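You operate a simulated robot arm through the tools that you are given. There is no shell and no other tool. Be economical: measure what you need, move in short steps, check, and stop when the job is done.

The job below is to be done with a simulated two-armed robot. You get a single attempt, and the scene is never put back.

Task
Take the basket of nuts through wash, rinse and blue, then stand it back on the grate.
Fine: in that order; open the dye tank wide for it and leave it open; spill no nuts.

The check looks at the end state, three seconds after you hand in, the way a careful person would. Anything else that was tipped, shoved, dropped, spilled or broken makes it a failure.

Robot
Two 7-joint arms with two-finger parallel grippers on one trunk, on a base that drives. Base frame: it is fixed to the floor where the robot stands at the start and does not move with it; the origin is under the middle of the robot, x ahead of it, y to its left, z up. Readings come in cm, rad, newtons and seconds.
The left shoulder is at the start at [6, 14.3, 90.1], the right one opposite. With the tool pointing down near the work surface each hand reaches from about 30 to 72 cm from the robot's upright axis, wherever it stands, measured 20 degrees to its own side. Places, roughly: small dye tank lid [100, -30, 90]; small wash tank [60, 50, 70]; small rinse tank [80, 10, 70]; small dye tank [100, -30, 70]; grate on the drip pan [110, -90, 80]; green-handled basket [100, -75, 100]. Payload 1.57 kg a hand.
The tool frame of a hand sits at the grasp point between the pads (the TCP): z along the fingers, y along the line on which they close. The tips reach 3 cm beyond it. The gripper opens to 11 cm. The fingers are 2.4 cm wide and 1.2 cm thick; the gripper's body (4.8 by 11.2 cm) begins 7.8 cm behind the TCP.
Orientation is that of the tool frame in the base frame, as [roll, pitch, yaw] about the fixed x, y, z axes, in that order (R = Rz(yaw) Ry(pitch) Rx(roll)). With the fingers straight down and closing along the base's y, the tool's x points along the base's -x, its y along +y and its z along -z.

Tools
- The arms move only by the tool arm_command. It takes "left_increments", "right_increments" or both (then of equal length, played together; a hand with none holds still); each is a list that holds one entry, the list of rows, each a list of 7 numbers: the closure, from 0 (fully open) to 1 (shut), then the shift along the tool's x, y, z in cm, then the turn, a rotation vector about the tool's x, y, z in rad. In form: [[[grip, x, y, z, ax, ay, az], ...]]. A call has 1 to 8 rows; each row is the pose to reach, as a shift and turn from the pose commanded when the call began, along the tool's axes at that moment. Rows are played at 5 a second. More than 5 cm and 0.15 rad between two rows, or a gripper value outside its range, and nothing of the call is played. Where a pose cannot be reached the arm comes as near as it can. A force on the tool above 90 N (or 10 N above the force at the start of the call, whichever is more), or a blocked arm, ends the call early, and 0.2 s more pass. The fingers move at their own pace (about 4.5 cm/s each) and stop on an object; they squeeze with about 21 N. The grip force told is the motor's: it shows also when the fingers shut on nothing. Time passes only in rows, and 0.2 s behind the last, so rows that repeat a pose let the fingers close. The reply holds the time, the measured pose of the TCP, the force on the tool along the base axes, the opening and the grip force, in the units named above and with some noise.
- Cameras (640 x 400 px; columns grow to the right, rows downward): "scene" is now at [5.24, -0.47, 151.92]; the picture's right is [-0.08, -1.00, 0.00], its down [-0.69, 0.05, -0.72] and it looks along [0.72, -0.05, -0.69] (base axes); focal length 245 px, centre (320, 200). "left" rides on the left gripper at [7, -1.6, -14.1] in its tool frame; the picture's right is [0.23, 0.97, 0.00], its down [-0.86, 0.20, -0.48] and it looks along [-0.47, 0.11, 0.88] (tool axes); focal length 222 px, centre (320, 200). "right" rides on the right gripper at [7, 1.6, -14.1] in its tool frame; the picture's right is [-0.23, 0.97, 0.00], its down [-0.86, -0.20, -0.48] and it looks along [-0.47, -0.11, 0.88] (tool axes); focal length 222 px, centre (320, 200).
- camera(camera): a new picture of that camera. The clock stands still meanwhile.
- move_column(by): slides the trunk up (or, below 0, down) by that many cm; the arms and the scene camera ride with it, the base frame stays. It gives what a move gives, with no picture.
- steer(legs): drives the robot by 1 to 6 legs, each [ahead, left, turn to the left] in cm, cm and rad, along the robot's own axes; the way and the turn of a leg run together, so that a leg with both is an arc; at most 150 cm and 3.142 rad a leg. The arms and the cameras ride along, it lands a little off, and it stops where it bumps. It gives what a move gives.
- pan_tilt(pan, tilt): turns the head with the scene camera to pan (to the left, within 1.501 rad either way) and tilt (down, from -0.506 to 1.204), counted from straight ahead of the robot. It gives what a move gives.
- probe_pixels(camera, pixels): there is no depth. For up to 12 entries [column, row, z] of the newest picture of that camera ("zoom" is the newest enlarged one), the place [x, y] in the base frame at which the ray of that pixel passes the height z, good to about 0.2 cm. The clock stands still meanwhile.
- enlarge(camera, box): a new picture of the part [left, top, right, bottom] of that camera's present view, enlarged. The clock stands still meanwhile.
- job_done(): hands the job in; it is judged then, once.

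Go step by step. Measure first, check grasps and placings, and put right what went wrong. The budget is 80 turns and 78 pictures, counting those below and the enlarged ones. Unless the task says otherwise, let go and move clear before handing in, and close with one line.

The tools are called after "Call:" as a command line: name --argument value ..., lists and objects as JSON in quotes. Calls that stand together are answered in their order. arm_command: Moves the arms, as the interface text tells. Its arguments: {"type":"object","properties":{"left_increments":{"type":"array"},"right_increments":{"type":"array"}},"required":[]} The other tools are called the same way: move_column (by) slides the trunk up or down; steer (legs) drives the base; pan_tilt (pan, tilt) turns the head that bears the scene camera; camera (camera) takes a picture; probe_pixels (camera, pixels) gives the place at which the rays of pixels pass given heights; enlarge (camera, box) takes an enlarged picture of a part of a camera's view; job_done () hands the job in.

At the start:

```text
time: 0.0
left_ee_pos: [60.82, 19.74, 100.0]
left_tcp_rot: [3.141, 0.0, 3.141]
left_ft_force: [0.1, -0.7, -0.5]
left_width: 11.02
left_finger_force: 0.2
right_ee_pos: [48.43, -38.04, 99.96]
right_tcp_rot: [-3.139, 0.0, -3.141]
right_ft_force: [0.6, 0.3, -0.2]
right_width: 11.03
right_finger_force: 0.1
trunk travel left (down, up): [-50.0, 9.0]
robot x, y, heading: [0.09, -0.18, -0.003]
head pan, tilt: [-0.075, 0.764]
```

scene: 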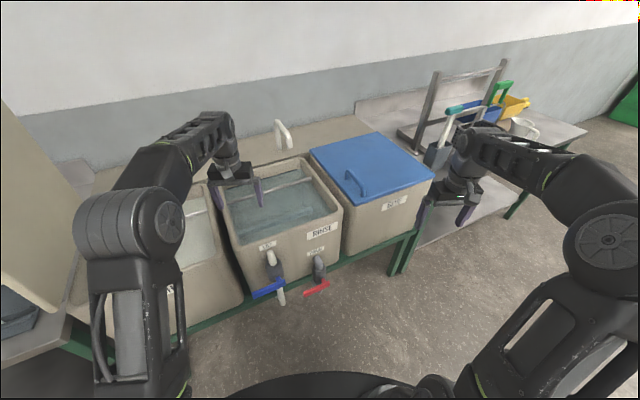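
right: 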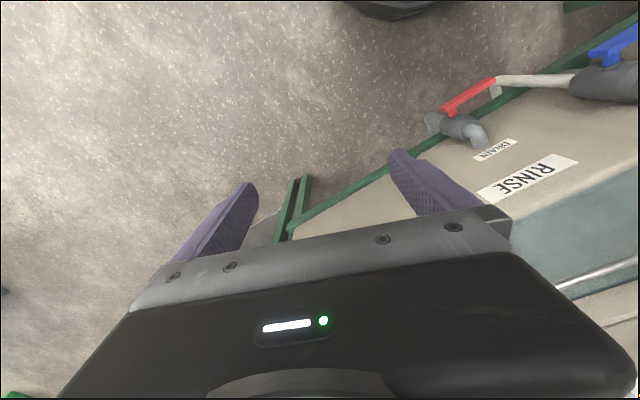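
left: 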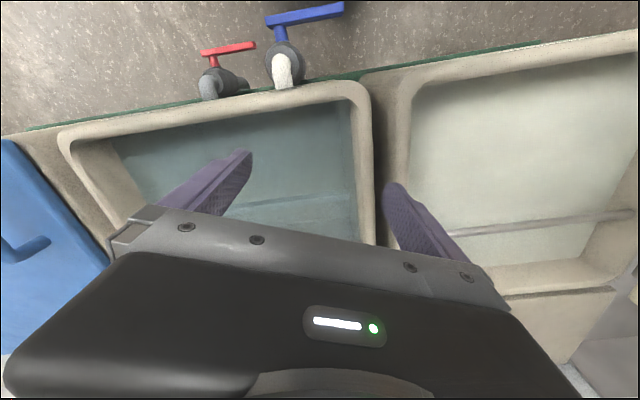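

The scene shows the wash tank at left (partly hidden), rinse in the middle, the blue-lidded dye tank, and the baskets near (470,110). I'll look closer at the baskets and tanks.

Call:
enlarge --camera "scene" --box '[380, 40, 600, 200]'

Call:
enlarge --camera "scene" --box '[180, 100, 460, 300]'

```text
2.50 times, centred on (490, 120) of scene
```

zoom: 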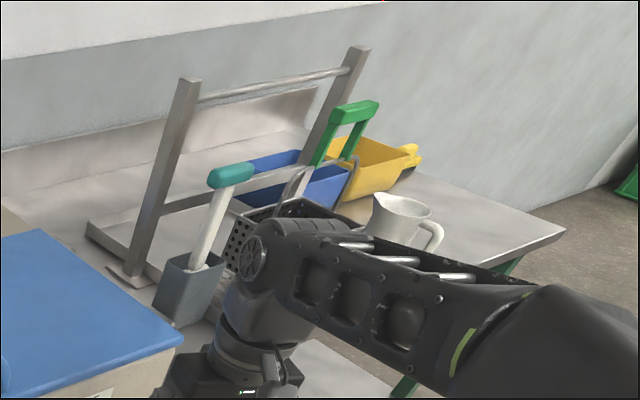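

```text
2.00 times, centred on (320, 200) of scene
```

zoom: 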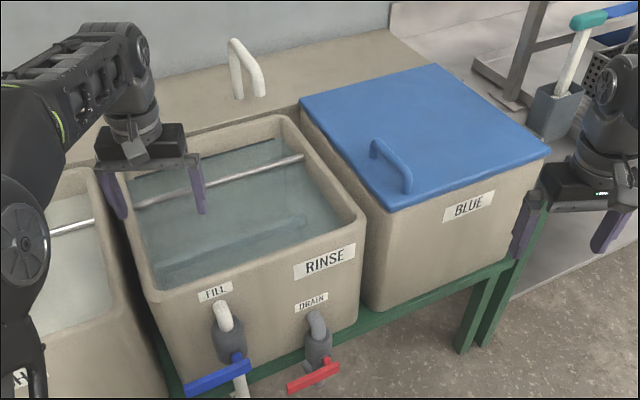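

The basket is hidden behind the right forearm. I'll measure the tank rims and lid, then drive right for a clear look.

Call:
probe_pixels --camera "scene" --pixels '[[342, 208, 85], [240, 252, 85], [300, 158, 85], [310, 152, 87], [378, 132, 87], [434, 178, 87], [355, 204, 87], [348, 175, 92], [365, 190, 92], [228, 208, 85], [312, 180, 85], [402, 268, 60]]'

Call:
steer --legs '[[0, -50, 0]]'

Call:
pan_tilt --pan -0.2 --tilt 0.7

Call:
camera --camera "scene"

Call:
camera --camera "right"

```text
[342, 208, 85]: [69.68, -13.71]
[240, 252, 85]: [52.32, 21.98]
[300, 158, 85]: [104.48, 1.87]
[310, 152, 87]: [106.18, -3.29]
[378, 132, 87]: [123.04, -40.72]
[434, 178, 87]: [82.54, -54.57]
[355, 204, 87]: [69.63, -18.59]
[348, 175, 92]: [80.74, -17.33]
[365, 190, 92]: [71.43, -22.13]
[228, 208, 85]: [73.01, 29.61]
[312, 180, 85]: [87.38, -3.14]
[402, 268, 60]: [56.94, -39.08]
```

```text
time: 3.0
left_ee_pos: [60.83, -30.04, 100.0]
left_tcp_rot: [3.141, 0.001, -3.137]
left_ft_force: [0.2, -0.4, 0.4]
left_width: 11.01
left_finger_force: 0.0
right_ee_pos: [48.78, -88.0, 100.02]
right_tcp_rot: [-3.141, -0.001, -3.138]
right_ft_force: [-0.3, -0.5, -0.3]
right_width: 11.03
right_finger_force: 0.1
trunk travel left (down, up): [-50.0, 9.0]
robot x, y, heading: [0.03, -50.06, 0.008]
head pan, tilt: [-0.075, 0.764]
```

```text
time: 3.6
left_ee_pos: [60.84, -30.15, 99.99]
left_tcp_rot: [3.141, 0.001, -3.137]
left_ft_force: [0.0, 0.0, 0.3]
left_width: 11.0
left_finger_force: 0.1
right_ee_pos: [48.78, -87.88, 99.93]
right_tcp_rot: [-3.141, 0.0, -3.136]
right_ft_force: [-0.5, 0.0, 0.4]
right_width: 11.01
right_finger_force: 0.1
trunk travel left (down, up): [-50.0, 9.0]
robot x, y, heading: [0.47, -50.13, 0.007]
head pan, tilt: [-0.201, 0.7]
```

```text
72 pictures are left
```

scene: 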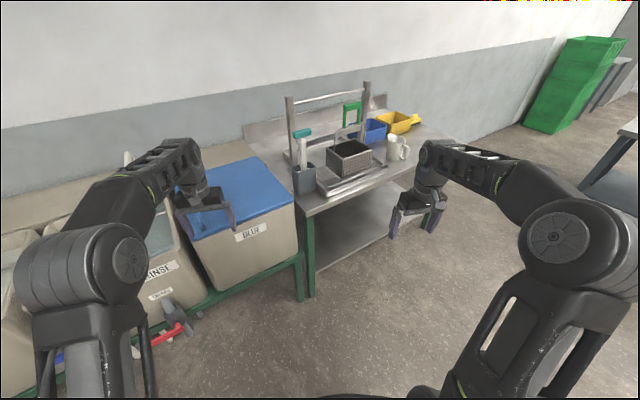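

```text
71 pictures are left
```

right: 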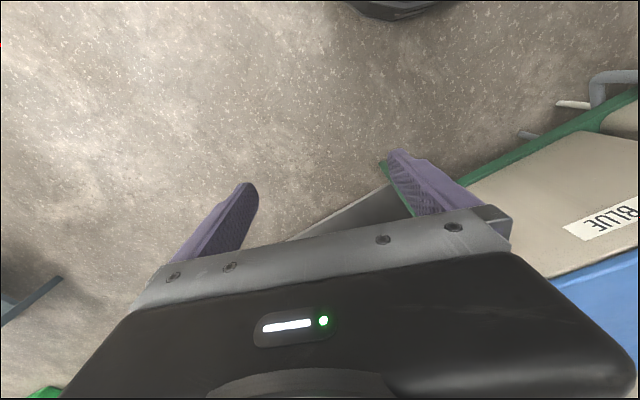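

The basket now is clear at about (350,155) in a frame stand. I'll enlarge it.

Call:
enlarge --camera "scene" --box '[270, 75, 430, 215]'

Call:
probe_pixels --camera "scene" --pixels '[[308, 214, 85], [330, 157, 95], [352, 150, 95], [376, 155, 95], [294, 164, 87], [258, 157, 87], [295, 203, 87], [352, 105, 115], [352, 105, 110], [385, 175, 85], [449, 139, 85]]'

```text
2.86 times, centred on (350, 145) of scene
```

zoom: 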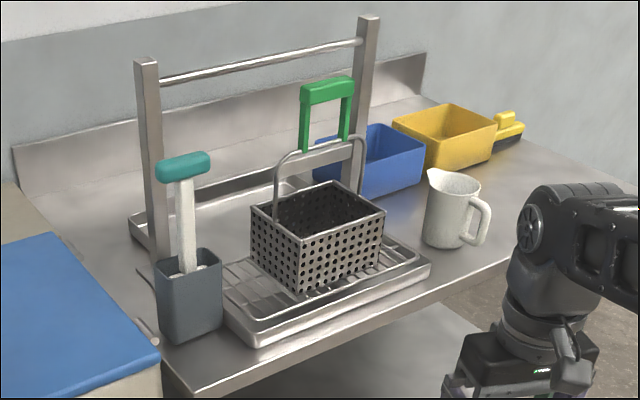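

```text
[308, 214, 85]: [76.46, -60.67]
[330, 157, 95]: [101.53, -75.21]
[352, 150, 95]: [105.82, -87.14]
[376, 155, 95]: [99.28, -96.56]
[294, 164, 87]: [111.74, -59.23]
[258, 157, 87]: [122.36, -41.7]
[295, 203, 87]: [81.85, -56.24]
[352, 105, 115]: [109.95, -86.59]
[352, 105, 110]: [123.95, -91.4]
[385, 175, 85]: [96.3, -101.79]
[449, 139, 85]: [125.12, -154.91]
```

The basket sits on the grate in front of a hanging frame; the bench runs at about 0.42 rad to me. I'll raise the trunk, square up to the bench and look at the lid and basket.

Call:
move_column --by 9

Call:
steer --legs '[[14, -14, 0], [0, 0, 0.41]]'

Call:
pan_tilt --pan 0.0 --tilt 0.75

Call:
camera --camera "scene"

Call:
camera --camera "left"

Call:
camera --camera "right"

```text
time: 4.9
left_ee_pos: [60.74, -30.14, 109.04]
left_tcp_rot: [3.141, 0.0, -3.136]
left_ft_force: [0.3, 0.3, 0.4]
left_width: 11.01
left_finger_force: 0.0
right_ee_pos: [48.84, -87.88, 109.03]
right_tcp_rot: [-3.141, 0.0, -3.136]
right_ft_force: [-0.4, -0.4, 0.8]
right_width: 10.99
right_finger_force: 0.1
trunk travel left (down, up): [-59.0, 0.0]
robot x, y, heading: [-0.02, -50.0, 0.009]
head pan, tilt: [-0.201, 0.7]
```

```text
time: 7.7
left_ee_pos: [62.52, -21.68, 108.93]
left_tcp_rot: [3.141, 0.0, -2.734]
left_ft_force: [0.1, 0.2, -0.6]
left_width: 11.0
left_finger_force: 0.1
right_ee_pos: [74.14, -79.65, 108.98]
right_tcp_rot: [3.141, 0.0, -2.733]
right_ft_force: [0.7, 0.2, -0.3]
right_width: 11.01
right_finger_force: 0.1
trunk travel left (down, up): [-59.0, 0.0]
robot x, y, heading: [14.27, -63.92, 0.407]
head pan, tilt: [-0.201, 0.7]
```

```text
time: 8.4
left_ee_pos: [62.5, -21.69, 109.02]
left_tcp_rot: [-3.141, 0.0, -2.734]
left_ft_force: [0.5, -0.2, -0.8]
left_width: 10.98
left_finger_force: 0.1
right_ee_pos: [74.09, -79.67, 109.09]
right_tcp_rot: [3.14, 0.001, -2.734]
right_ft_force: [0.0, 0.2, -0.2]
right_width: 11.0
right_finger_force: 0.0
trunk travel left (down, up): [-59.0, 0.0]
robot x, y, heading: [14.5, -64.17, 0.405]
head pan, tilt: [0.0, 0.75]
```

```text
69 pictures are left
```

scene: 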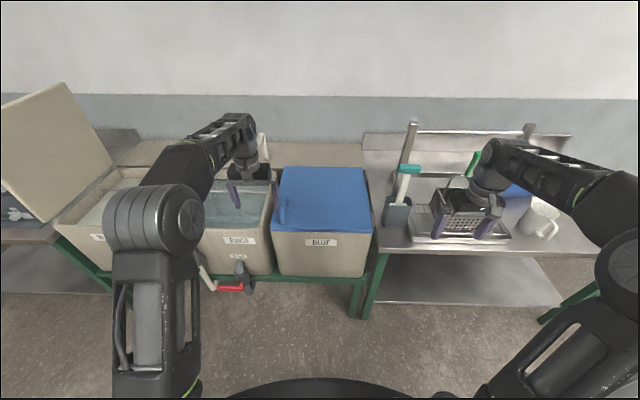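

```text
68 pictures are left
```

left: 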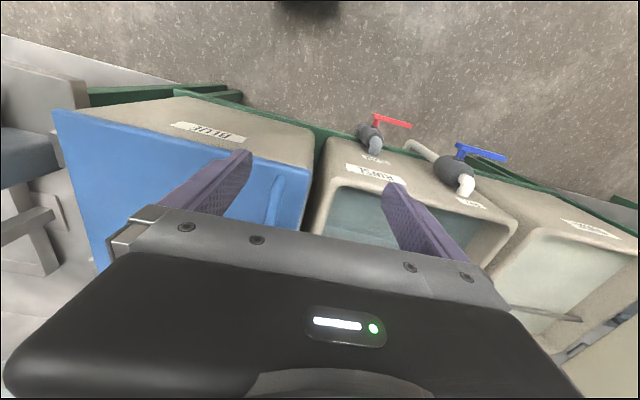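

```text
67 pictures are left
```

right: 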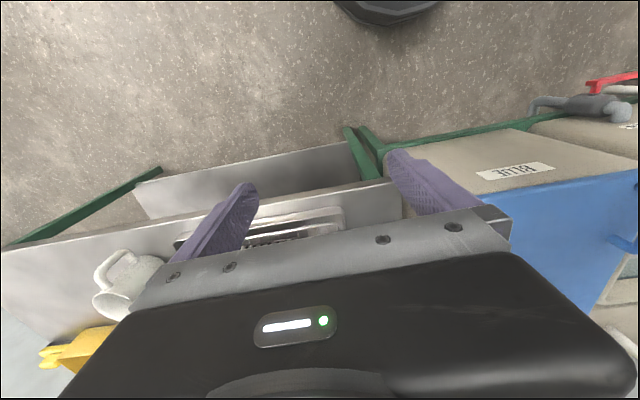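

The handle on the blue lid lies along its left edge, so the hinge may be on the right. I'll zoom on the lid, brush holder and basket.

Call:
enlarge --camera "scene" --box '[260, 120, 440, 280]'

Call:
enlarge --camera "scene" --box '[380, 110, 580, 250]'

Call:
enlarge --camera "scene" --box '[0, 70, 280, 290]'

Call:
probe_pixels --camera "scene" --pixels '[[286, 168, 87], [364, 168, 87], [373, 233, 87], [273, 231, 87], [383, 226, 85], [409, 226, 85], [378, 252, 84.6], [411, 236, 85], [506, 238, 85], [406, 165, 105], [397, 200, 95]]'

```text
2.50 times, centred on (350, 200) of scene
```

zoom: 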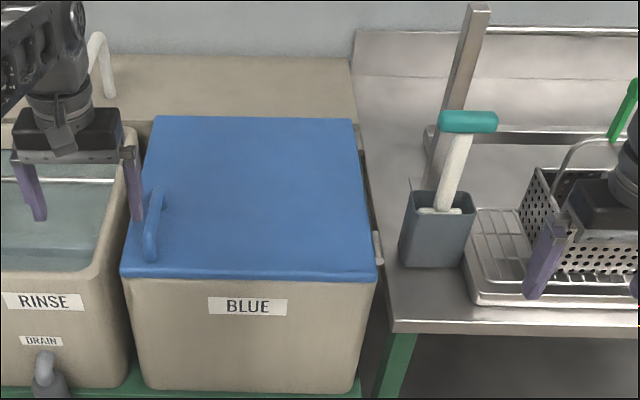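

```text
2.86 times, centred on (480, 180) of scene
```

zoom: 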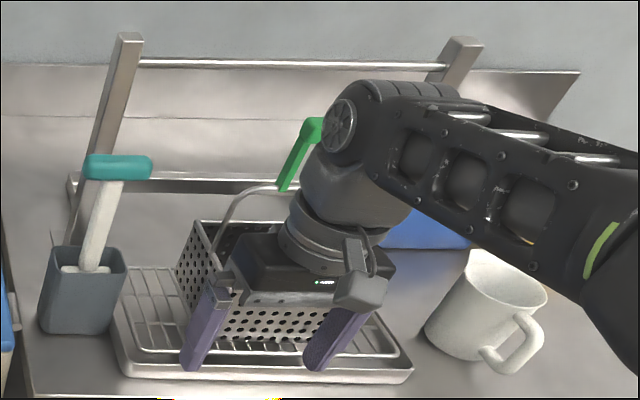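

```text
1.82 times, centred on (140, 180) of scene
```

zoom: 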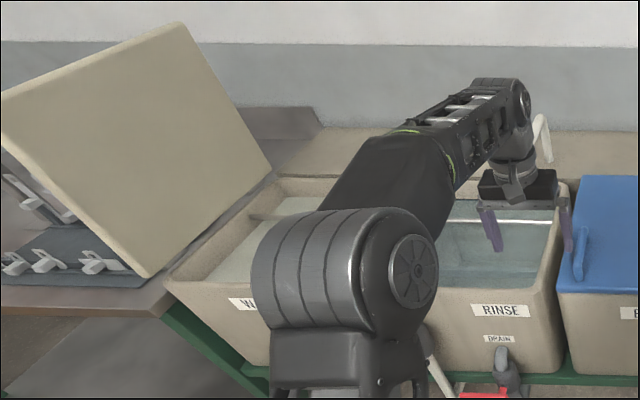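

```text
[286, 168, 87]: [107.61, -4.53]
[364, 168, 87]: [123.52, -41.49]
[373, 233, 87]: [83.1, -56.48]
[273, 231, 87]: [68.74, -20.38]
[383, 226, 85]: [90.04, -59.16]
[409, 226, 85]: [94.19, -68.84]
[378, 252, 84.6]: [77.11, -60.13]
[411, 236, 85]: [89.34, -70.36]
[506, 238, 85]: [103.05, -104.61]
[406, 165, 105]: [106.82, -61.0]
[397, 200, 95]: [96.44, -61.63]
```

Hinge knuckles show on the right side of the blue lid, so it opens over the brush holder; the wash lid already leans open past vertical. I'll measure both.

Call:
probe_pixels --camera "scene" --pixels '[[42, 222, 87], [113, 163, 87], [67, 83, 105], [67, 83, 112], [67, 83, 118], [67, 83, 124], [382, 226, 84.6], [407, 227, 84.6], [384, 198, 95], [412, 200, 95], [414, 168, 105], [399, 168, 105]]'

Call:
steer --legs '[[-5, -45, 0]]'

Call:
camera --camera "scene"

```text
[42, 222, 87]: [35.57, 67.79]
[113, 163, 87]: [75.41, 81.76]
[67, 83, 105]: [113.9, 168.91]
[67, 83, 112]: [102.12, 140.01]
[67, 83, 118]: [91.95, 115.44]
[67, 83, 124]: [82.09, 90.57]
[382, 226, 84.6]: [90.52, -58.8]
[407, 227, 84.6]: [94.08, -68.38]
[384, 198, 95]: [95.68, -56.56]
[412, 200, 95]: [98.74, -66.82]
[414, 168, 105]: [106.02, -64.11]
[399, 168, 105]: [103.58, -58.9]
```

```text
time: 11.2
left_ee_pos: [75.64, -65.17, 109.06]
left_tcp_rot: [-3.141, 0.0, -2.732]
left_ft_force: [0.6, -0.4, -0.5]
left_width: 11.02
left_finger_force: 0.0
right_ee_pos: [87.48, -122.96, 108.94]
right_tcp_rot: [-3.139, -0.001, -2.732]
right_ft_force: [-0.6, -0.3, 0.1]
right_width: 11.0
right_finger_force: 0.0
trunk travel left (down, up): [-59.0, 0.0]
robot x, y, heading: [27.93, -107.53, 0.409]
head pan, tilt: [0.0, 0.75]
```

```text
63 pictures are left
```

scene: 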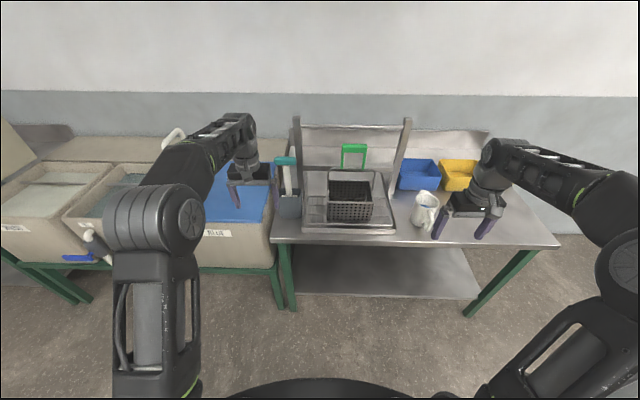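

The wash lid stands roughly 95–105° open. I now triangulate the brush head, basket and handle from this second viewpoint.

Call:
enlarge --camera "scene" --box '[260, 110, 460, 250]'

Call:
probe_pixels --camera "scene" --pixels '[[286, 161, 100], [286, 161, 105], [286, 161, 110], [278, 217, 84.6], [300, 218, 84.6], [354, 149, 100], [354, 149, 110], [354, 149, 115], [328, 221, 86], [372, 221, 86]]'

```text
2.86 times, centred on (360, 180) of scene
```

zoom: 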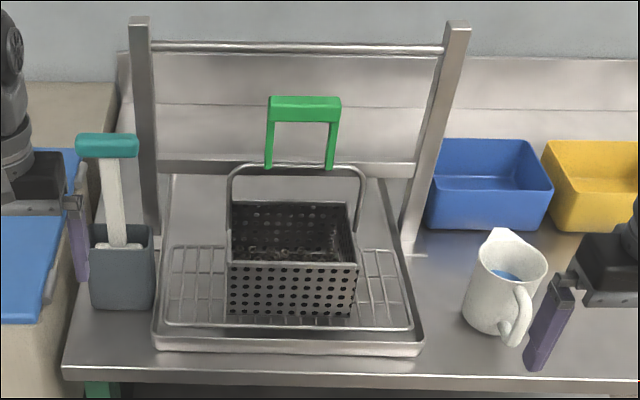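

```text
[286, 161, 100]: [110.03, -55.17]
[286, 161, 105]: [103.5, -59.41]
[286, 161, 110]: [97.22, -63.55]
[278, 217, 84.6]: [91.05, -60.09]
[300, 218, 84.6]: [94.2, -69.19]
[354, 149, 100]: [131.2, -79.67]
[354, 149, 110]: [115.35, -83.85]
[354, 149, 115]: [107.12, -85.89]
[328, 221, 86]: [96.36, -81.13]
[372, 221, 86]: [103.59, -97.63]
```

Handle bar of the basket triangulates to about (106.3,-86.1,115.6); the brush head to (102.5,-61,106), about 8–10 cm right of the lid hinge, so a lid at ~100° clears it. I'll tuck the right arm, then drive to put the left hand over the lid handle.

Call:
arm_command --right_increments '[[[0, 4, 0, 0, 0, 0, 0], [0, 8, 0, 0, 0, 0, 0], [0, 12, 0, 0, 0, 0, 0], [0, 16, 0, 0, 0, 0, 0], [0, 16, 0, 0, 0, 0, 0]]]'

Call:
steer --legs '[[0, 35, 0], [30, 0, 0], [0, 0, -0.045]]'

Call:
camera --camera "scene"

Call:
camera --camera "left"

```text
time: 12.4
left_ee_pos: [75.78, -65.16, 108.9]
left_tcp_rot: [3.141, 0.0, -2.73]
left_ft_force: [0.3, 0.6, -0.2]
left_width: 11.0
left_finger_force: 0.1
right_ee_pos: [72.89, -129.3, 108.9]
right_tcp_rot: [3.141, 0.001, -2.731]
right_ft_force: [1.1, 0.2, -0.6]
right_width: 11.02
right_finger_force: 0.0
trunk travel left (down, up): [-59.0, 0.0]
robot x, y, heading: [27.85, -107.42, 0.413]
head pan, tilt: [0.0, 0.75]
```

```text
time: 16.7
left_ee_pos: [90.7, -22.91, 109.03]
left_tcp_rot: [-3.141, 0.001, -2.772]
left_ft_force: [-0.1, -2.0, 1.4]
left_width: 11.01
left_finger_force: 0.0
right_ee_pos: [85.1, -86.95, 108.96]
right_tcp_rot: [3.141, -0.001, -2.774]
right_ft_force: [-0.4, 0.4, 0.6]
right_width: 11.01
right_finger_force: 0.1
trunk travel left (down, up): [-59.0, 0.0]
robot x, y, heading: [41.2, -62.84, 0.368]
head pan, tilt: [0.0, 0.75]
```

```text
61 pictures are left
```

scene: 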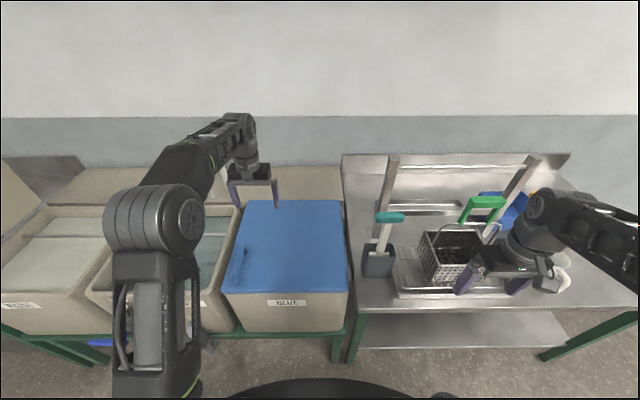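

```text
60 pictures are left
```

left: 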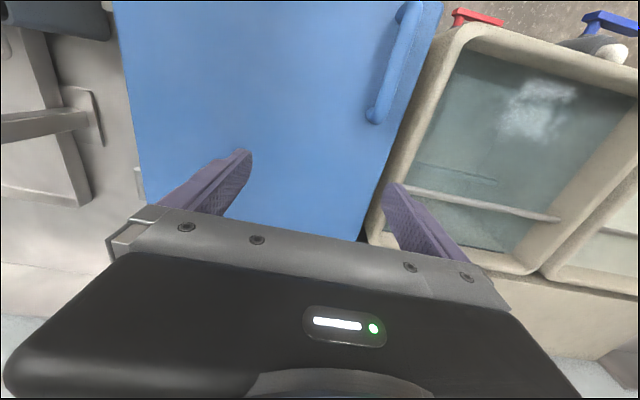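

The handle appears at scene (238,265) and left camera (375–415, 8–115). I'll zoom and triangulate.

Call:
enlarge --camera "scene" --box '[215, 190, 355, 310]'

Call:
probe_pixels --camera "left" --pixels '[[373, 108, 90], [373, 108, 93], [373, 108, 96], [410, 10, 90], [410, 10, 93], [410, 10, 96], [441, 12, 87], [118, 10, 87], [372, 240, 87]]'

Call:
probe_pixels --camera "scene" --pixels '[[242, 248, 90], [242, 248, 93], [242, 248, 96], [235, 281, 90], [235, 281, 93], [235, 281, 96]]'

```text
3.33 times, centred on (285, 250) of scene
```

zoom: 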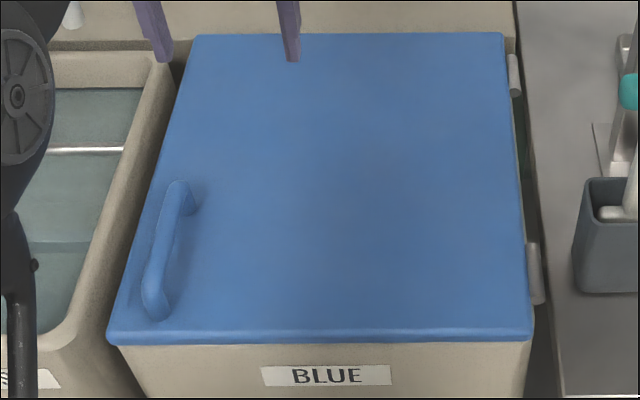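

```text
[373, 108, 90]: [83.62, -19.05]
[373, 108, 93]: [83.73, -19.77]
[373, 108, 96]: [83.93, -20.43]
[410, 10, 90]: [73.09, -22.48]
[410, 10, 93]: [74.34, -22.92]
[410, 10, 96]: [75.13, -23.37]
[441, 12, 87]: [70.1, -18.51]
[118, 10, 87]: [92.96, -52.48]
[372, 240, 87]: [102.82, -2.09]
```

```text
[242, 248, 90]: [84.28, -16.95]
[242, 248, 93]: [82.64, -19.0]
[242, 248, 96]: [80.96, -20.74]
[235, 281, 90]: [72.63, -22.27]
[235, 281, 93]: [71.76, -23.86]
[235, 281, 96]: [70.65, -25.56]
```

The handle bar centre is about (78,-20.8), z ≈ 91.5, running along the bench depth. I'll move the left hand above it.

Call:
arm_command --left_increments '[[[0, 4, 2, 0, 0, 0, 0], [0, 8, 4.3, 0, 0, 0, 0], [0, 11.1, 6.5, 0, 0, 0, 0], [0, 11.1, 6.5, 4, 0, 0, 0], [0, 11.1, 6.5, 8, 0, 0, 0], [0, 11.1, 6.5, 10, 0, 0, 0], [0, 11.1, 6.5, 10, 0, 0, 0]]]'

Call:
camera --camera "left"

Call:
enlarge --camera "scene" --box '[190, 210, 310, 310]'

```text
time: 18.3
left_ee_pos: [77.79, -20.81, 98.99]
left_tcp_rot: [3.141, 0.0, -2.773]
left_ft_force: [0.0, -0.7, 0.6]
left_width: 11.0
left_finger_force: 0.0
right_ee_pos: [85.13, -86.96, 108.99]
right_tcp_rot: [-3.142, 0.0, -2.773]
right_ft_force: [0.5, -0.5, 0.2]
right_width: 10.99
right_finger_force: 0.0
trunk travel left (down, up): [-59.0, 0.0]
robot x, y, heading: [40.84, -63.24, 0.374]
head pan, tilt: [0.0, 0.75]
```

```text
58 pictures are left
```

left: 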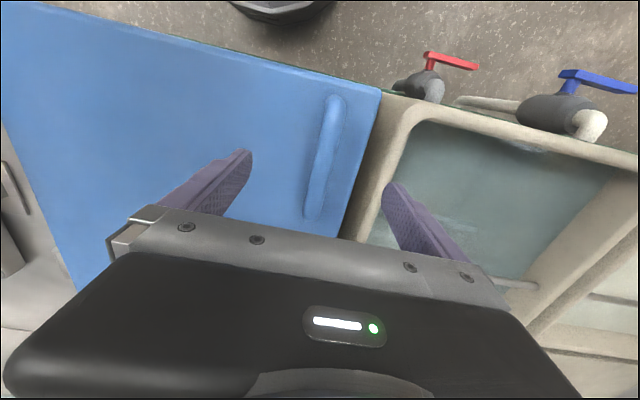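

```text
4.00 times, centred on (250, 260) of scene
```

zoom: 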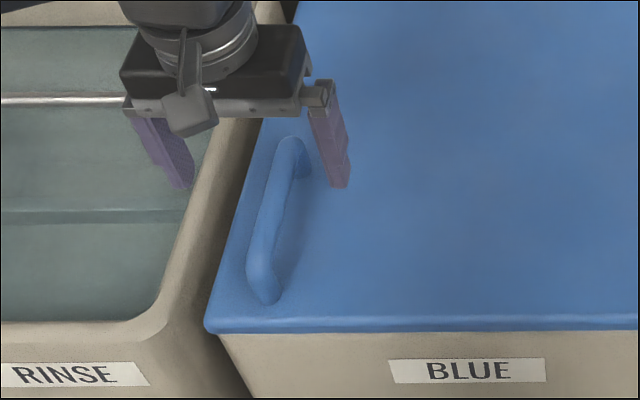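

Handle lies between the fingers at left camera (312–333, 98–212); I'll verify its place at the bar's height.

Call:
probe_pixels --camera "left" --pixels '[[335, 105, 91.5], [314, 205, 91.5], [324, 155, 91.5], [380, 92, 87], [339, 238, 87]]'

Call:
probe_pixels --camera "zoom" --pixels '[[292, 145, 91.5], [258, 278, 91.5], [292, 145, 90], [258, 278, 90], [205, 328, 87], [205, 328, 88]]'

```text
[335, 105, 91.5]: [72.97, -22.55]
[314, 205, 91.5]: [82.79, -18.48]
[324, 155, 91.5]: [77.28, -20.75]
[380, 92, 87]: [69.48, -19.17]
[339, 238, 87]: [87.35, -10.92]
```

```text
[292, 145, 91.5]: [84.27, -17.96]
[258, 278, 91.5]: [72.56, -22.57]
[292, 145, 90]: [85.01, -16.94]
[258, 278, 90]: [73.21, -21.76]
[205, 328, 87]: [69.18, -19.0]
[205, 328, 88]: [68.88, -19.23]
```

The bar is centred at (78,-20.6), z ≈ 91.5. I'll lower 7 cm and close.

Call:
arm_command --left_increments '[[[0, 0, 0, 3.5, 0, 0, 0], [0, 0, 0, 6.8, 0, 0, 0], [0.5, 0, 0, 6.8, 0, 0, 0], [1, 0, 0, 6.8, 0, 0, 0], [1, 0, 0, 6.8, 0, 0, 0], [1, 0, 0, 6.8, 0, 0, 0], [1, 0, 0, 6.8, 0, 0, 0], [1, 0, 0, 6.8, 0, 0, 0]]]'

Call:
camera --camera "left"

```text
time: 20.1
left_ee_pos: [77.86, -20.42, 92.07]
left_tcp_rot: [3.139, 0.001, -2.77]
left_ft_force: [-5.3, 18.4, 3.3]
left_width: 1.97
left_finger_force: 19.1
right_ee_pos: [85.03, -86.75, 109.08]
right_tcp_rot: [-3.14, 0.0, -2.772]
right_ft_force: [-0.5, -0.6, 0.2]
right_width: 11.0
right_finger_force: 0.0
trunk travel left (down, up): [-59.0, 0.0]
robot x, y, heading: [41.18, -62.82, 0.37]
head pan, tilt: [0.0, 0.75]
```

```text
56 pictures are left
```

left: 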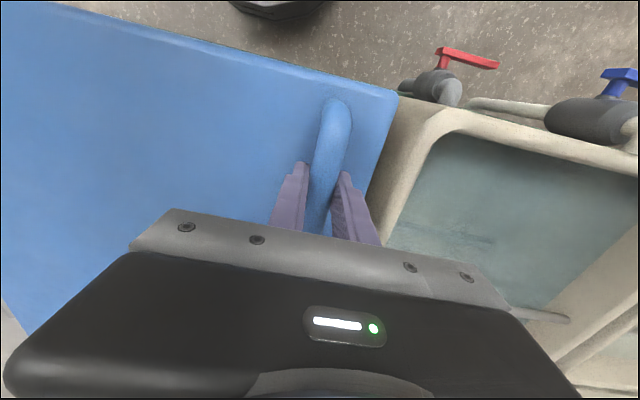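

Grip works (1.97 cm), but for opening past vertical the left arm would have to reach too far right. I'll release, shift the base 13 cm right, and regrip.

Call:
arm_command --left_increments '[[[0, 0, 0, 0, 0, 0, 0], [0, 0, 0, 0, 0, 0, 0], [0, 0, 0, 0, 0, 0, 0], [0, 0, 0, -4, 0, 0, 0], [0, 0, 0, -8, 0, 0, 0], [0, 0, 0, -8, 0, 0, 0]]]'

Call:
steer --legs '[[0, -13, 0]]'

Call:
camera --camera "scene"

```text
time: 21.5
left_ee_pos: [78.08, -20.9, 100.32]
left_tcp_rot: [3.141, 0.0, -2.774]
left_ft_force: [0.2, -0.7, 0.3]
left_width: 11.01
left_finger_force: 0.0
right_ee_pos: [85.13, -86.94, 108.89]
right_tcp_rot: [3.141, 0.0, -2.773]
right_ft_force: [-0.5, -0.2, -0.4]
right_width: 10.97
right_finger_force: 0.1
trunk travel left (down, up): [-59.0, 0.0]
robot x, y, heading: [41.07, -63.3, 0.37]
head pan, tilt: [0.0, 0.75]
```

```text
time: 22.8
left_ee_pos: [82.78, -33.24, 100.4]
left_tcp_rot: [3.14, -0.001, -2.772]
left_ft_force: [0.4, -0.5, 0.4]
left_width: 11.01
left_finger_force: 0.0
right_ee_pos: [90.01, -99.23, 108.84]
right_tcp_rot: [3.141, 0.0, -2.771]
right_ft_force: [-0.4, 0.7, 0.4]
right_width: 10.99
right_finger_force: 0.2
trunk travel left (down, up): [-59.0, 0.0]
robot x, y, heading: [46.3, -75.26, 0.37]
head pan, tilt: [0.0, 0.75]
```

```text
55 pictures are left
```

scene: 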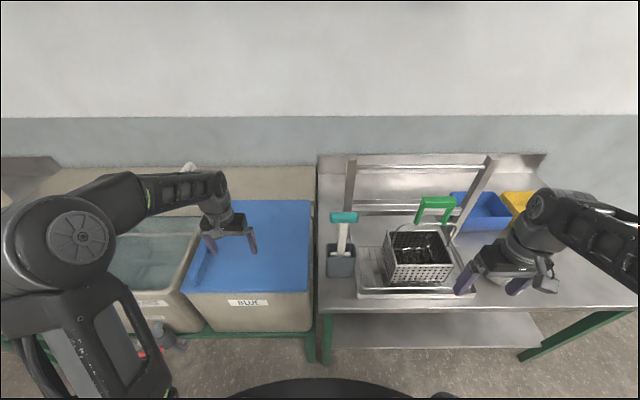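

Now shift the left hand 13.9 cm left, lower 7.8 and close on the handle.

Call:
arm_command --left_increments '[[[0, 0, 4.7, 0, 0, 0, 0], [0, 0, 9.4, 0, 0, 0, 0], [0, 0, 13.9, 0, 0, 0, 0], [0, 0, 13.9, 4, 0, 0, 0], [0, 0, 13.9, 7.8, 0, 0, 0], [1, 0, 13.9, 7.8, 0, 0, 0], [1, 0, 13.9, 7.8, 0, 0, 0], [1, 0, 13.9, 7.8, 0, 0, 0]]]'

Call:
arm_command --left_increments '[[[1, 0, 0, 0, 0, 0, 0], [1, 0, 0, 0, 0, 0, 0], [1, 0, 0, 0, 0, 0, 0]]]'

Call:
camera --camera "left"

```text
time: 24.6
left_ee_pos: [77.67, -20.14, 92.57]
left_tcp_rot: [3.141, 0.0, -2.772]
left_ft_force: [0.2, -0.6, -0.1]
left_width: 4.01
left_finger_force: 0.1
right_ee_pos: [89.84, -99.09, 108.93]
right_tcp_rot: [-3.14, 0.001, -2.772]
right_ft_force: [-0.2, 0.6, -0.3]
right_width: 10.96
right_finger_force: 0.0
trunk travel left (down, up): [-59.0, 0.0]
robot x, y, heading: [45.58, -75.18, 0.375]
head pan, tilt: [0.0, 0.75]
```

```text
time: 25.4
left_ee_pos: [77.74, -20.43, 92.55]
left_tcp_rot: [-3.141, -0.002, -2.773]
left_ft_force: [4.8, -16.9, -3.3]
left_width: 1.98
left_finger_force: 30.2
right_ee_pos: [90.01, -99.31, 108.81]
right_tcp_rot: [3.139, 0.0, -2.771]
right_ft_force: [-0.4, -1.2, 0.7]
right_width: 10.99
right_finger_force: 0.1
trunk travel left (down, up): [-59.0, 0.0]
robot x, y, heading: [45.64, -75.35, 0.369]
head pan, tilt: [0.0, 0.75]
```

```text
54 pictures are left
```

left: 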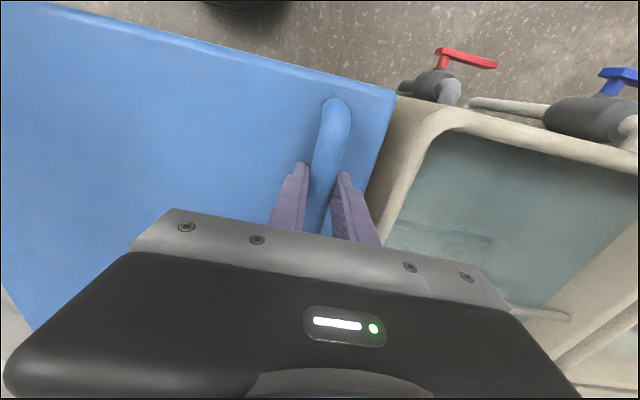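

The grip holds at 1.98 cm. I'll start lifting the lid along its arc about the right-hand hinge, to about 29° first.

Call:
arm_command --left_increments '[[[1, 0, -0.3, -1.0, 0, 0, 0], [1, 0, -0.8, -3.1, 0, 0, 0], [1, 0, -1.8, -6.8, 0, 0, 0], [1, 0, -3.2, -10.3, 0, 0, 0], [1, 0, -5.0, -13.6, 0, 0, 0], [1, 0, -7.1, -16.8, 0, 0, 0], [1, 0, -7.1, -16.8, 0, 0, 0]]]'

Call:
camera --camera "scene"

```text
time: 27.0
left_ee_pos: [80.23, -26.78, 109.39]
left_tcp_rot: [-3.14, 0.0, -2.77]
left_ft_force: [8.8, -10.2, -10.7]
left_width: 1.97
left_finger_force: 33.9
right_ee_pos: [90.05, -99.17, 108.9]
right_tcp_rot: [3.138, -0.001, -2.773]
right_ft_force: [0.3, 0.2, -0.4]
right_width: 11.01
right_finger_force: 0.1
trunk travel left (down, up): [-59.0, 0.0]
robot x, y, heading: [45.91, -75.4, 0.372]
head pan, tilt: [0.0, 0.75]
```

```text
53 pictures are left
```

scene: 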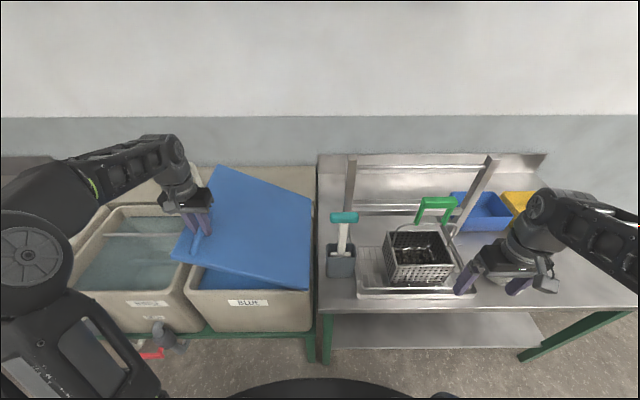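

The lid is up about 29° with modest forces. Continue to about 68° with a slight tilt of the hand.

Call:
arm_command --left_increments '[[[1, 0, -2.8, -3.1, -0.04, 0, 0], [1, 0, -5.9, -5.9, -0.08, 0, 0], [1, 0, -9.2, -8.4, -0.12, 0, 0], [1, 0, -12.8, -10.5, -0.16, 0, 0], [1, 0, -16.5, -12.1, -0.2, 0, 0], [1, 0, -20.4, -13.3, -0.24, 0, 0], [1, 0, -20.4, -13.3, -0.24, 0, 0]]]'

Call:
camera --camera "scene"

```text
time: 27.8
left_ee_pos: [83.22, -34.28, 115.49]
left_tcp_rot: [3.094, -0.043, -2.772]
left_ft_force: [-21.6, 18.0, 45.6]
left_width: 1.94
left_finger_force: 33.8
left hand out of reach, approached as far as the arm can: row 4
right_ee_pos: [89.7, -98.78, 109.16]
right_tcp_rot: [3.141, 0.004, -2.765]
right_ft_force: [-0.3, -1.7, -0.2]
right_width: 11.01
right_finger_force: 0.1
trunk travel left (down, up): [-59.0, 0.0]
robot x, y, heading: [45.72, -75.72, 0.38]
head pan, tilt: [0.0, 0.75]
stopped in row 4 (left hand): the force on the tool passed its limit (the readings are from after the stop); the commanded pose is now the measured one
```

```text
52 pictures are left
```

scene: 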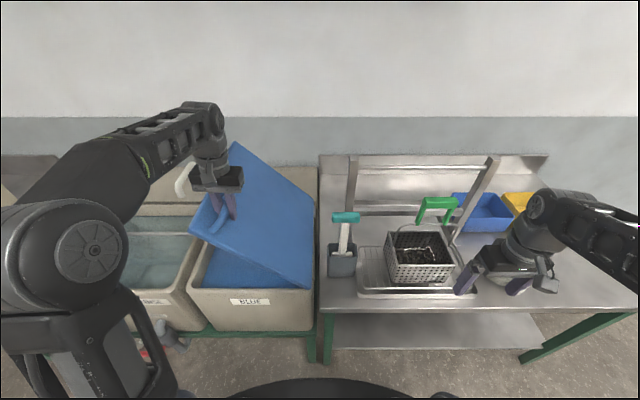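

The left hand ran out of upward reach at about 43° of lid; the lid is still gripped. I'll pitch the hand so the fingers point forward-down, bringing the wrist back into reach.

Call:
arm_command --left_increments '[[[1, 0, 0, 0, 0, -0.1, 0], [1, 0, 0, 0, 0, -0.2, 0], [1, 0, 0, 0, 0, -0.3, 0], [1, 0, 0, 0, 0, -0.4, 0], [1, 0, 0, 0, 0, -0.5, 0], [1, 0, 0, 0, 0, -0.6, 0], [1, 0, 0, 0, 0, -0.6, 0]]]'

Call:
camera --camera "scene"

Call:
camera --camera "left"

```text
time: 28.8
left_ee_pos: [82.5, -34.29, 115.66]
left_tcp_rot: [3.105, 0.344, -2.764]
left_ft_force: [-40.2, -2.5, 36.1]
left_width: 1.93
left_finger_force: 33.7
right_ee_pos: [89.24, -98.97, 109.06]
right_tcp_rot: [-3.142, 0.007, -2.763]
right_ft_force: [-1.0, -0.3, -0.2]
right_width: 11.0
right_finger_force: 0.0
trunk travel left (down, up): [-59.0, 0.0]
robot x, y, heading: [45.65, -75.27, 0.382]
head pan, tilt: [0.0, 0.75]
stopped in row 5 (left hand): the force on the tool passed its limit (the readings are from after the stop); the commanded pose is now the measured one
```

```text
51 pictures are left
```

scene: 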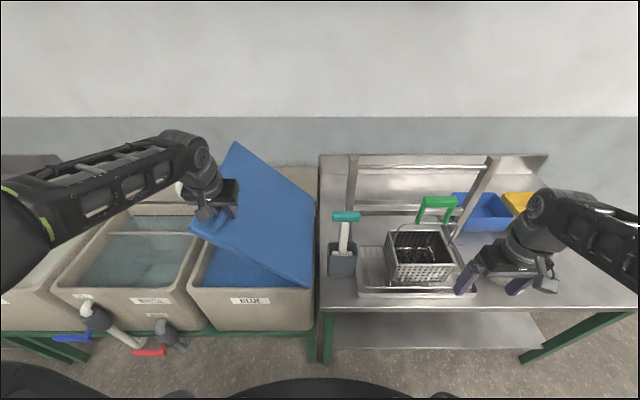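

```text
50 pictures are left
```

left: 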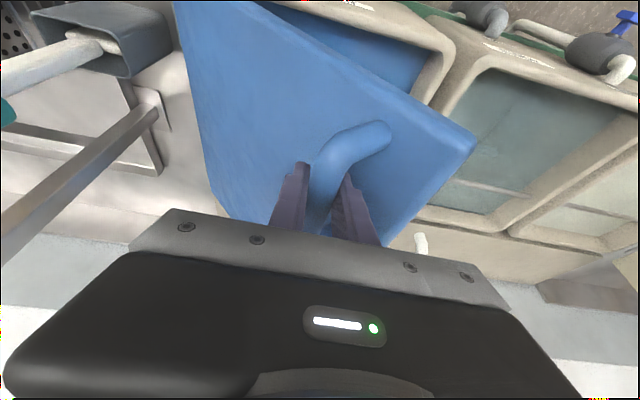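

Force reads about 54 N pushing the hand out of the lid — tips press the lid. I'll ease out radially, then continue along the arc with more pitch.

Call:
arm_command --left_increments '[[[1, -0.3, 0.6, -0.9, 0, 0, 0], [1, -0.6, -0.7, -1.8, -0.03, -0.05, 0], [1, -1.0, -2.0, -2.7, -0.06, -0.1, 0], [1, -1.3, -3.7, -3.6, -0.09, -0.15, 0], [1, -1.6, -5.4, -4.5, -0.12, -0.2, 0], [1, -1.9, -7.2, -5.3, -0.15, -0.25, 0], [1, -2.1, -8.9, -5.9, -0.18, -0.3, 0], [1, -2.1, -8.9, -5.9, -0.18, -0.3, 0]]]'

Call:
camera --camera "scene"

```text
time: 30.6
left_ee_pos: [86.81, -42.86, 121.16]
left_tcp_rot: [2.897, 0.64, -2.828]
left_ft_force: [1.2, 4.1, 7.8]
left_width: 2.17
left_finger_force: 34.6
right_ee_pos: [89.98, -98.84, 108.99]
right_tcp_rot: [3.141, 0.0, -2.765]
right_ft_force: [0.0, 0.3, 0.0]
right_width: 10.98
right_finger_force: 0.0
trunk travel left (down, up): [-59.0, 0.0]
robot x, y, heading: [46.07, -75.26, 0.377]
head pan, tilt: [0.0, 0.75]
```

```text
49 pictures are left
```

scene: 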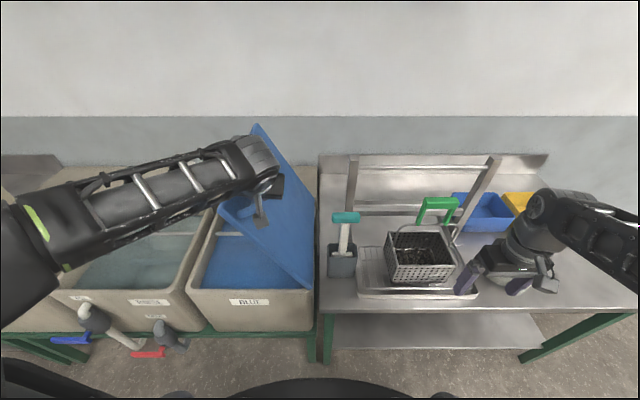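

Low forces, lid at about 62°. Continue to about 87°.

Call:
arm_command --left_increments '[[[1, -0.4, -1.7, -0.8, -0.01, -0.02, 0], [1, -0.8, -3.3, -1.5, -0.03, -0.04, 0], [1, -1.05, -5.1, -2.15, -0.04, -0.06, 0], [1, -1.33, -6.9, -2.75, -0.06, -0.08, 0], [1, -1.5, -8.7, -3.3, -0.07, -0.1, 0], [1, -1.7, -10.6, -3.8, -0.09, -0.12, 0], [1, -1.75, -12.4, -4.15, -0.1, -0.14, 0], [1, -1.8, -14.3, -4.5, -0.12, -0.16, 0]]]'

Call:
camera --camera "scene"

```text
time: 32.4
left_ee_pos: [92.14, -56.84, 122.87]
left_tcp_rot: [2.731, 0.786, -2.895]
left_ft_force: [4.4, 1.0, 23.8]
left_width: 2.51
left_finger_force: 36.9
right_ee_pos: [89.97, -98.82, 109.02]
right_tcp_rot: [3.14, 0.001, -2.766]
right_ft_force: [-0.5, -0.1, 0.2]
right_width: 10.98
right_finger_force: 0.0
trunk travel left (down, up): [-59.0, 0.0]
robot x, y, heading: [45.93, -75.35, 0.373]
head pan, tilt: [0.0, 0.75]
```

```text
48 pictures are left
```

scene: 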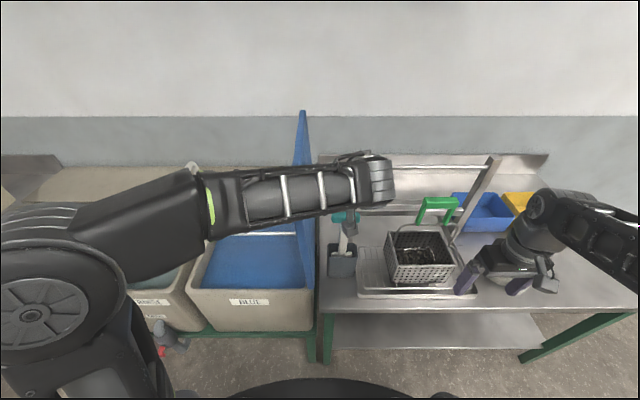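

Lid is about vertical. A bit further, to about 98°, carefully.

Call:
arm_command --left_increments '[[[1, 0, -1.6, -0.4, 0, 0, 0], [1, 0, -3.2, -0.75, 0, 0, 0], [1, 0.1, -5.1, -1.1, 0, 0, 0], [1, 0.23, -7.0, -1.44, 0, 0, 0], [1, 0.23, -7.0, -1.44, 0, 0, 0]]]'

Call:
camera --camera "scene"

Call:
camera --camera "left"

```text
time: 33.2
left_ee_pos: [92.45, -56.72, 122.72]
left_tcp_rot: [2.689, 0.788, -2.85]
left_ft_force: [-33.7, 49.1, 19.4]
left_width: 2.78
left_finger_force: 38.1
right_ee_pos: [89.45, -97.92, 109.25]
right_tcp_rot: [-3.135, 0.002, -2.757]
right_ft_force: [-0.1, -0.7, -0.1]
right_width: 11.0
right_finger_force: 0.1
trunk travel left (down, up): [-59.0, 0.0]
robot x, y, heading: [45.68, -75.41, 0.384]
head pan, tilt: [0.0, 0.75]
stopped in row 3 (left hand): the force on the tool passed its limit (the readings are from after the stop); the commanded pose is now the measured one
```

```text
47 pictures are left
```

scene: 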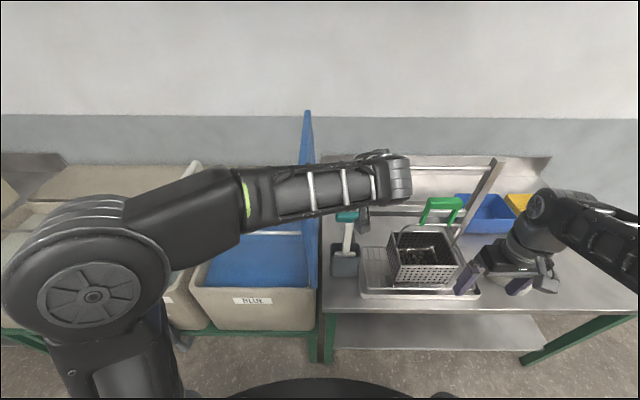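

```text
46 pictures are left
```

left: 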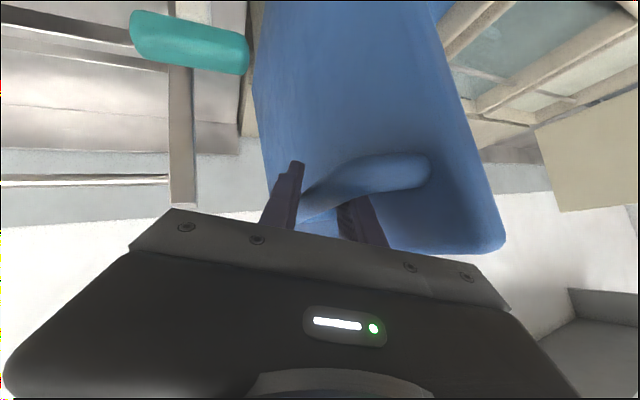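

The bar resists going further right (~58 N). I'll look closely whether the lid is at its stop.

Call:
enlarge --camera "scene" --box '[240, 90, 400, 330]'

Call:
probe_pixels --camera "scene" --pixels '[[306, 110, 126], [306, 110, 122], [306, 110, 128], [321, 316, 87], [312, 118, 126], [316, 150, 115]]'

```text
1.67 times, centred on (320, 210) of scene
```

zoom: 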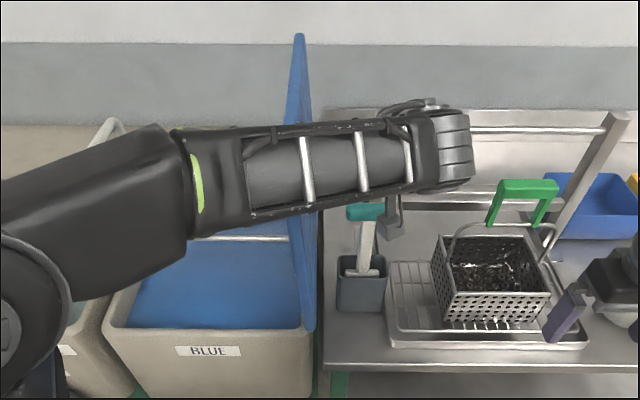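

```text
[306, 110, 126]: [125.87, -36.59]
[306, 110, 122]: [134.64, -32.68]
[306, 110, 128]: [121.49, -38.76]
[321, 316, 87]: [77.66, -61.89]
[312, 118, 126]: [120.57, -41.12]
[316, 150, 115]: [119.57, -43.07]
```

I'll measure the lid's front-edge corners from the zoom: (288,236) and (308,330).

Call:
probe_pixels --camera "zoom" --pixels '[[288, 240, 124], [288, 240, 126], [288, 210, 126], [308, 331, 86], [316, 331, 86], [300, 34, 126], [293, 36, 126], [325, 200, 100], [120, 329, 86], [311, 329, 86]]'

Call:
enlarge --camera "scene" --box '[285, 190, 345, 310]'

```text
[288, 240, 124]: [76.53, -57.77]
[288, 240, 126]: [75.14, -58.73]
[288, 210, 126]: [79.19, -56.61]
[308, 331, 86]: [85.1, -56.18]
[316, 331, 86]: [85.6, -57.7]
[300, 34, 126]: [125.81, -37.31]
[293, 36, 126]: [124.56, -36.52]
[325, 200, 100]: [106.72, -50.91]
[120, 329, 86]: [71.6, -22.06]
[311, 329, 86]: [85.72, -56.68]
```

```text
3.33 times, centred on (315, 250) of scene
```

zoom: 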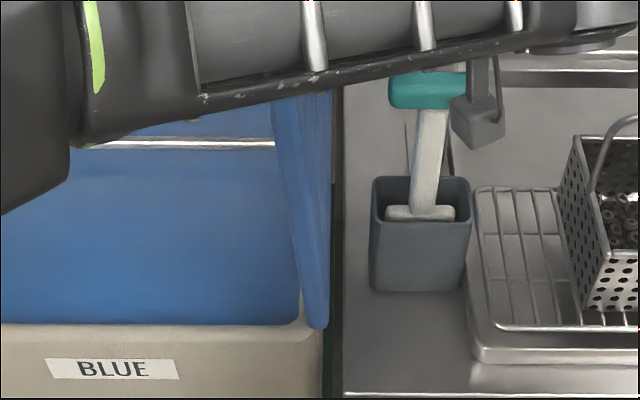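

The lid leans about 87°, not yet past vertical, and the clamped fingers seem jammed between bar and lid. I'll loosen to ~4.5 cm (left finger still behind the bar) and roll the hand with the lid.

Call:
arm_command --left_increments '[[[0.6, 0, 0, -0.3, 0, 0, 0], [0.6, 0, 0, -0.4, 0, 0, 0], [0.6, 0, 0, -0.4, -0.07, -0.017, 0.07], [0.6, 0, 0, -0.4, -0.14, -0.033, 0.14], [0.6, 0, 0, -0.4, -0.21, -0.05, 0.21], [0.6, 0, 0, -0.4, -0.28, -0.066, 0.28], [0.6, 0, 0, -0.4, -0.28, -0.066, 0.28]]]'

Call:
camera --camera "left"

Call:
camera --camera "scene"

```text
time: 34.8
left_ee_pos: [93.15, -58.64, 122.92]
left_tcp_rot: [2.193, 0.657, 3.069]
left_ft_force: [-4.2, 11.7, 8.3]
left_width: 5.66
left_finger_force: 7.3
right_ee_pos: [89.87, -98.38, 109.03]
right_tcp_rot: [-3.139, -0.001, -2.762]
right_ft_force: [0.7, -0.2, 0.5]
right_width: 10.99
right_finger_force: 0.1
trunk travel left (down, up): [-59.0, 0.0]
robot x, y, heading: [45.9, -75.24, 0.376]
head pan, tilt: [0.0, 0.75]
```

```text
43 pictures are left
```

left: 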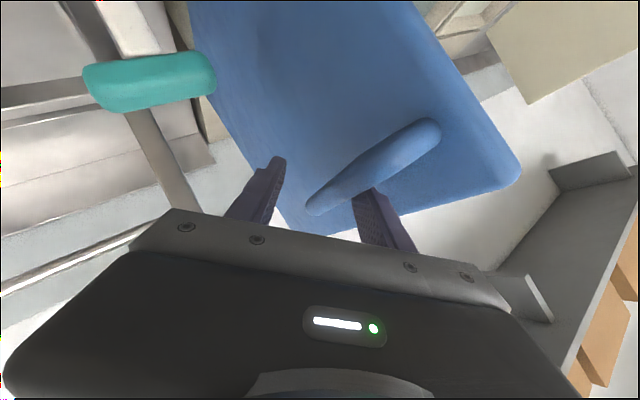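

```text
42 pictures are left
```

scene: 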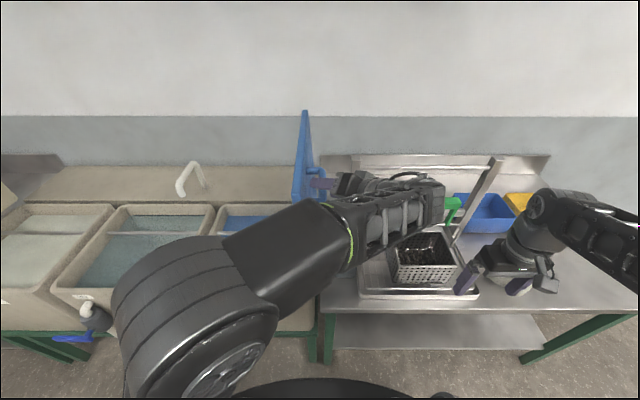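

The left finger sits between bar and lid; now I push the bar further right (about 6 cm).

Call:
arm_command --left_increments '[[[0.6, -0.5, -1.1, -0.85, 0, 0, 0], [0.6, -1.03, -2.2, -1.73, 0, 0, 0], [0.6, -1.4, -3.5, -2.5, 0, 0, 0], [0.6, -1.7, -4.8, -3.2, 0, 0, 0], [0.6, -1.7, -4.8, -3.2, 0, 0, 0]]]'

Call:
camera --camera "scene"

```text
time: 36.0
left_ee_pos: [95.31, -64.49, 122.1]
left_tcp_rot: [2.197, 0.655, 3.067]
left_ft_force: [-0.7, 0.6, -0.8]
left_width: 4.4
left_finger_force: 0.0
right_ee_pos: [90.03, -98.39, 108.96]
right_tcp_rot: [-3.14, 0.001, -2.763]
right_ft_force: [0.0, -0.3, 0.0]
right_width: 11.0
right_finger_force: 0.0
trunk travel left (down, up): [-59.0, 0.0]
robot x, y, heading: [45.69, -75.32, 0.379]
head pan, tilt: [0.0, 0.75]
```

```text
41 pictures are left
```

scene: 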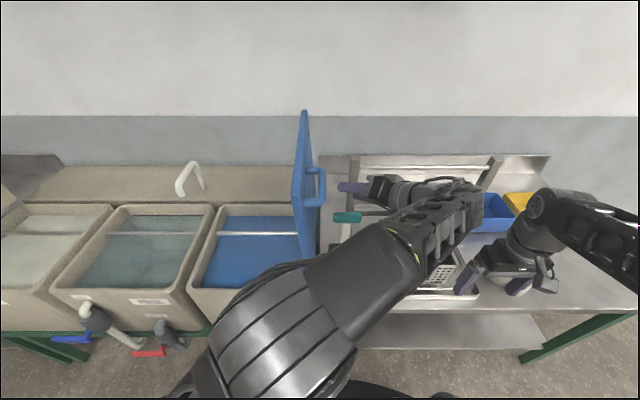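

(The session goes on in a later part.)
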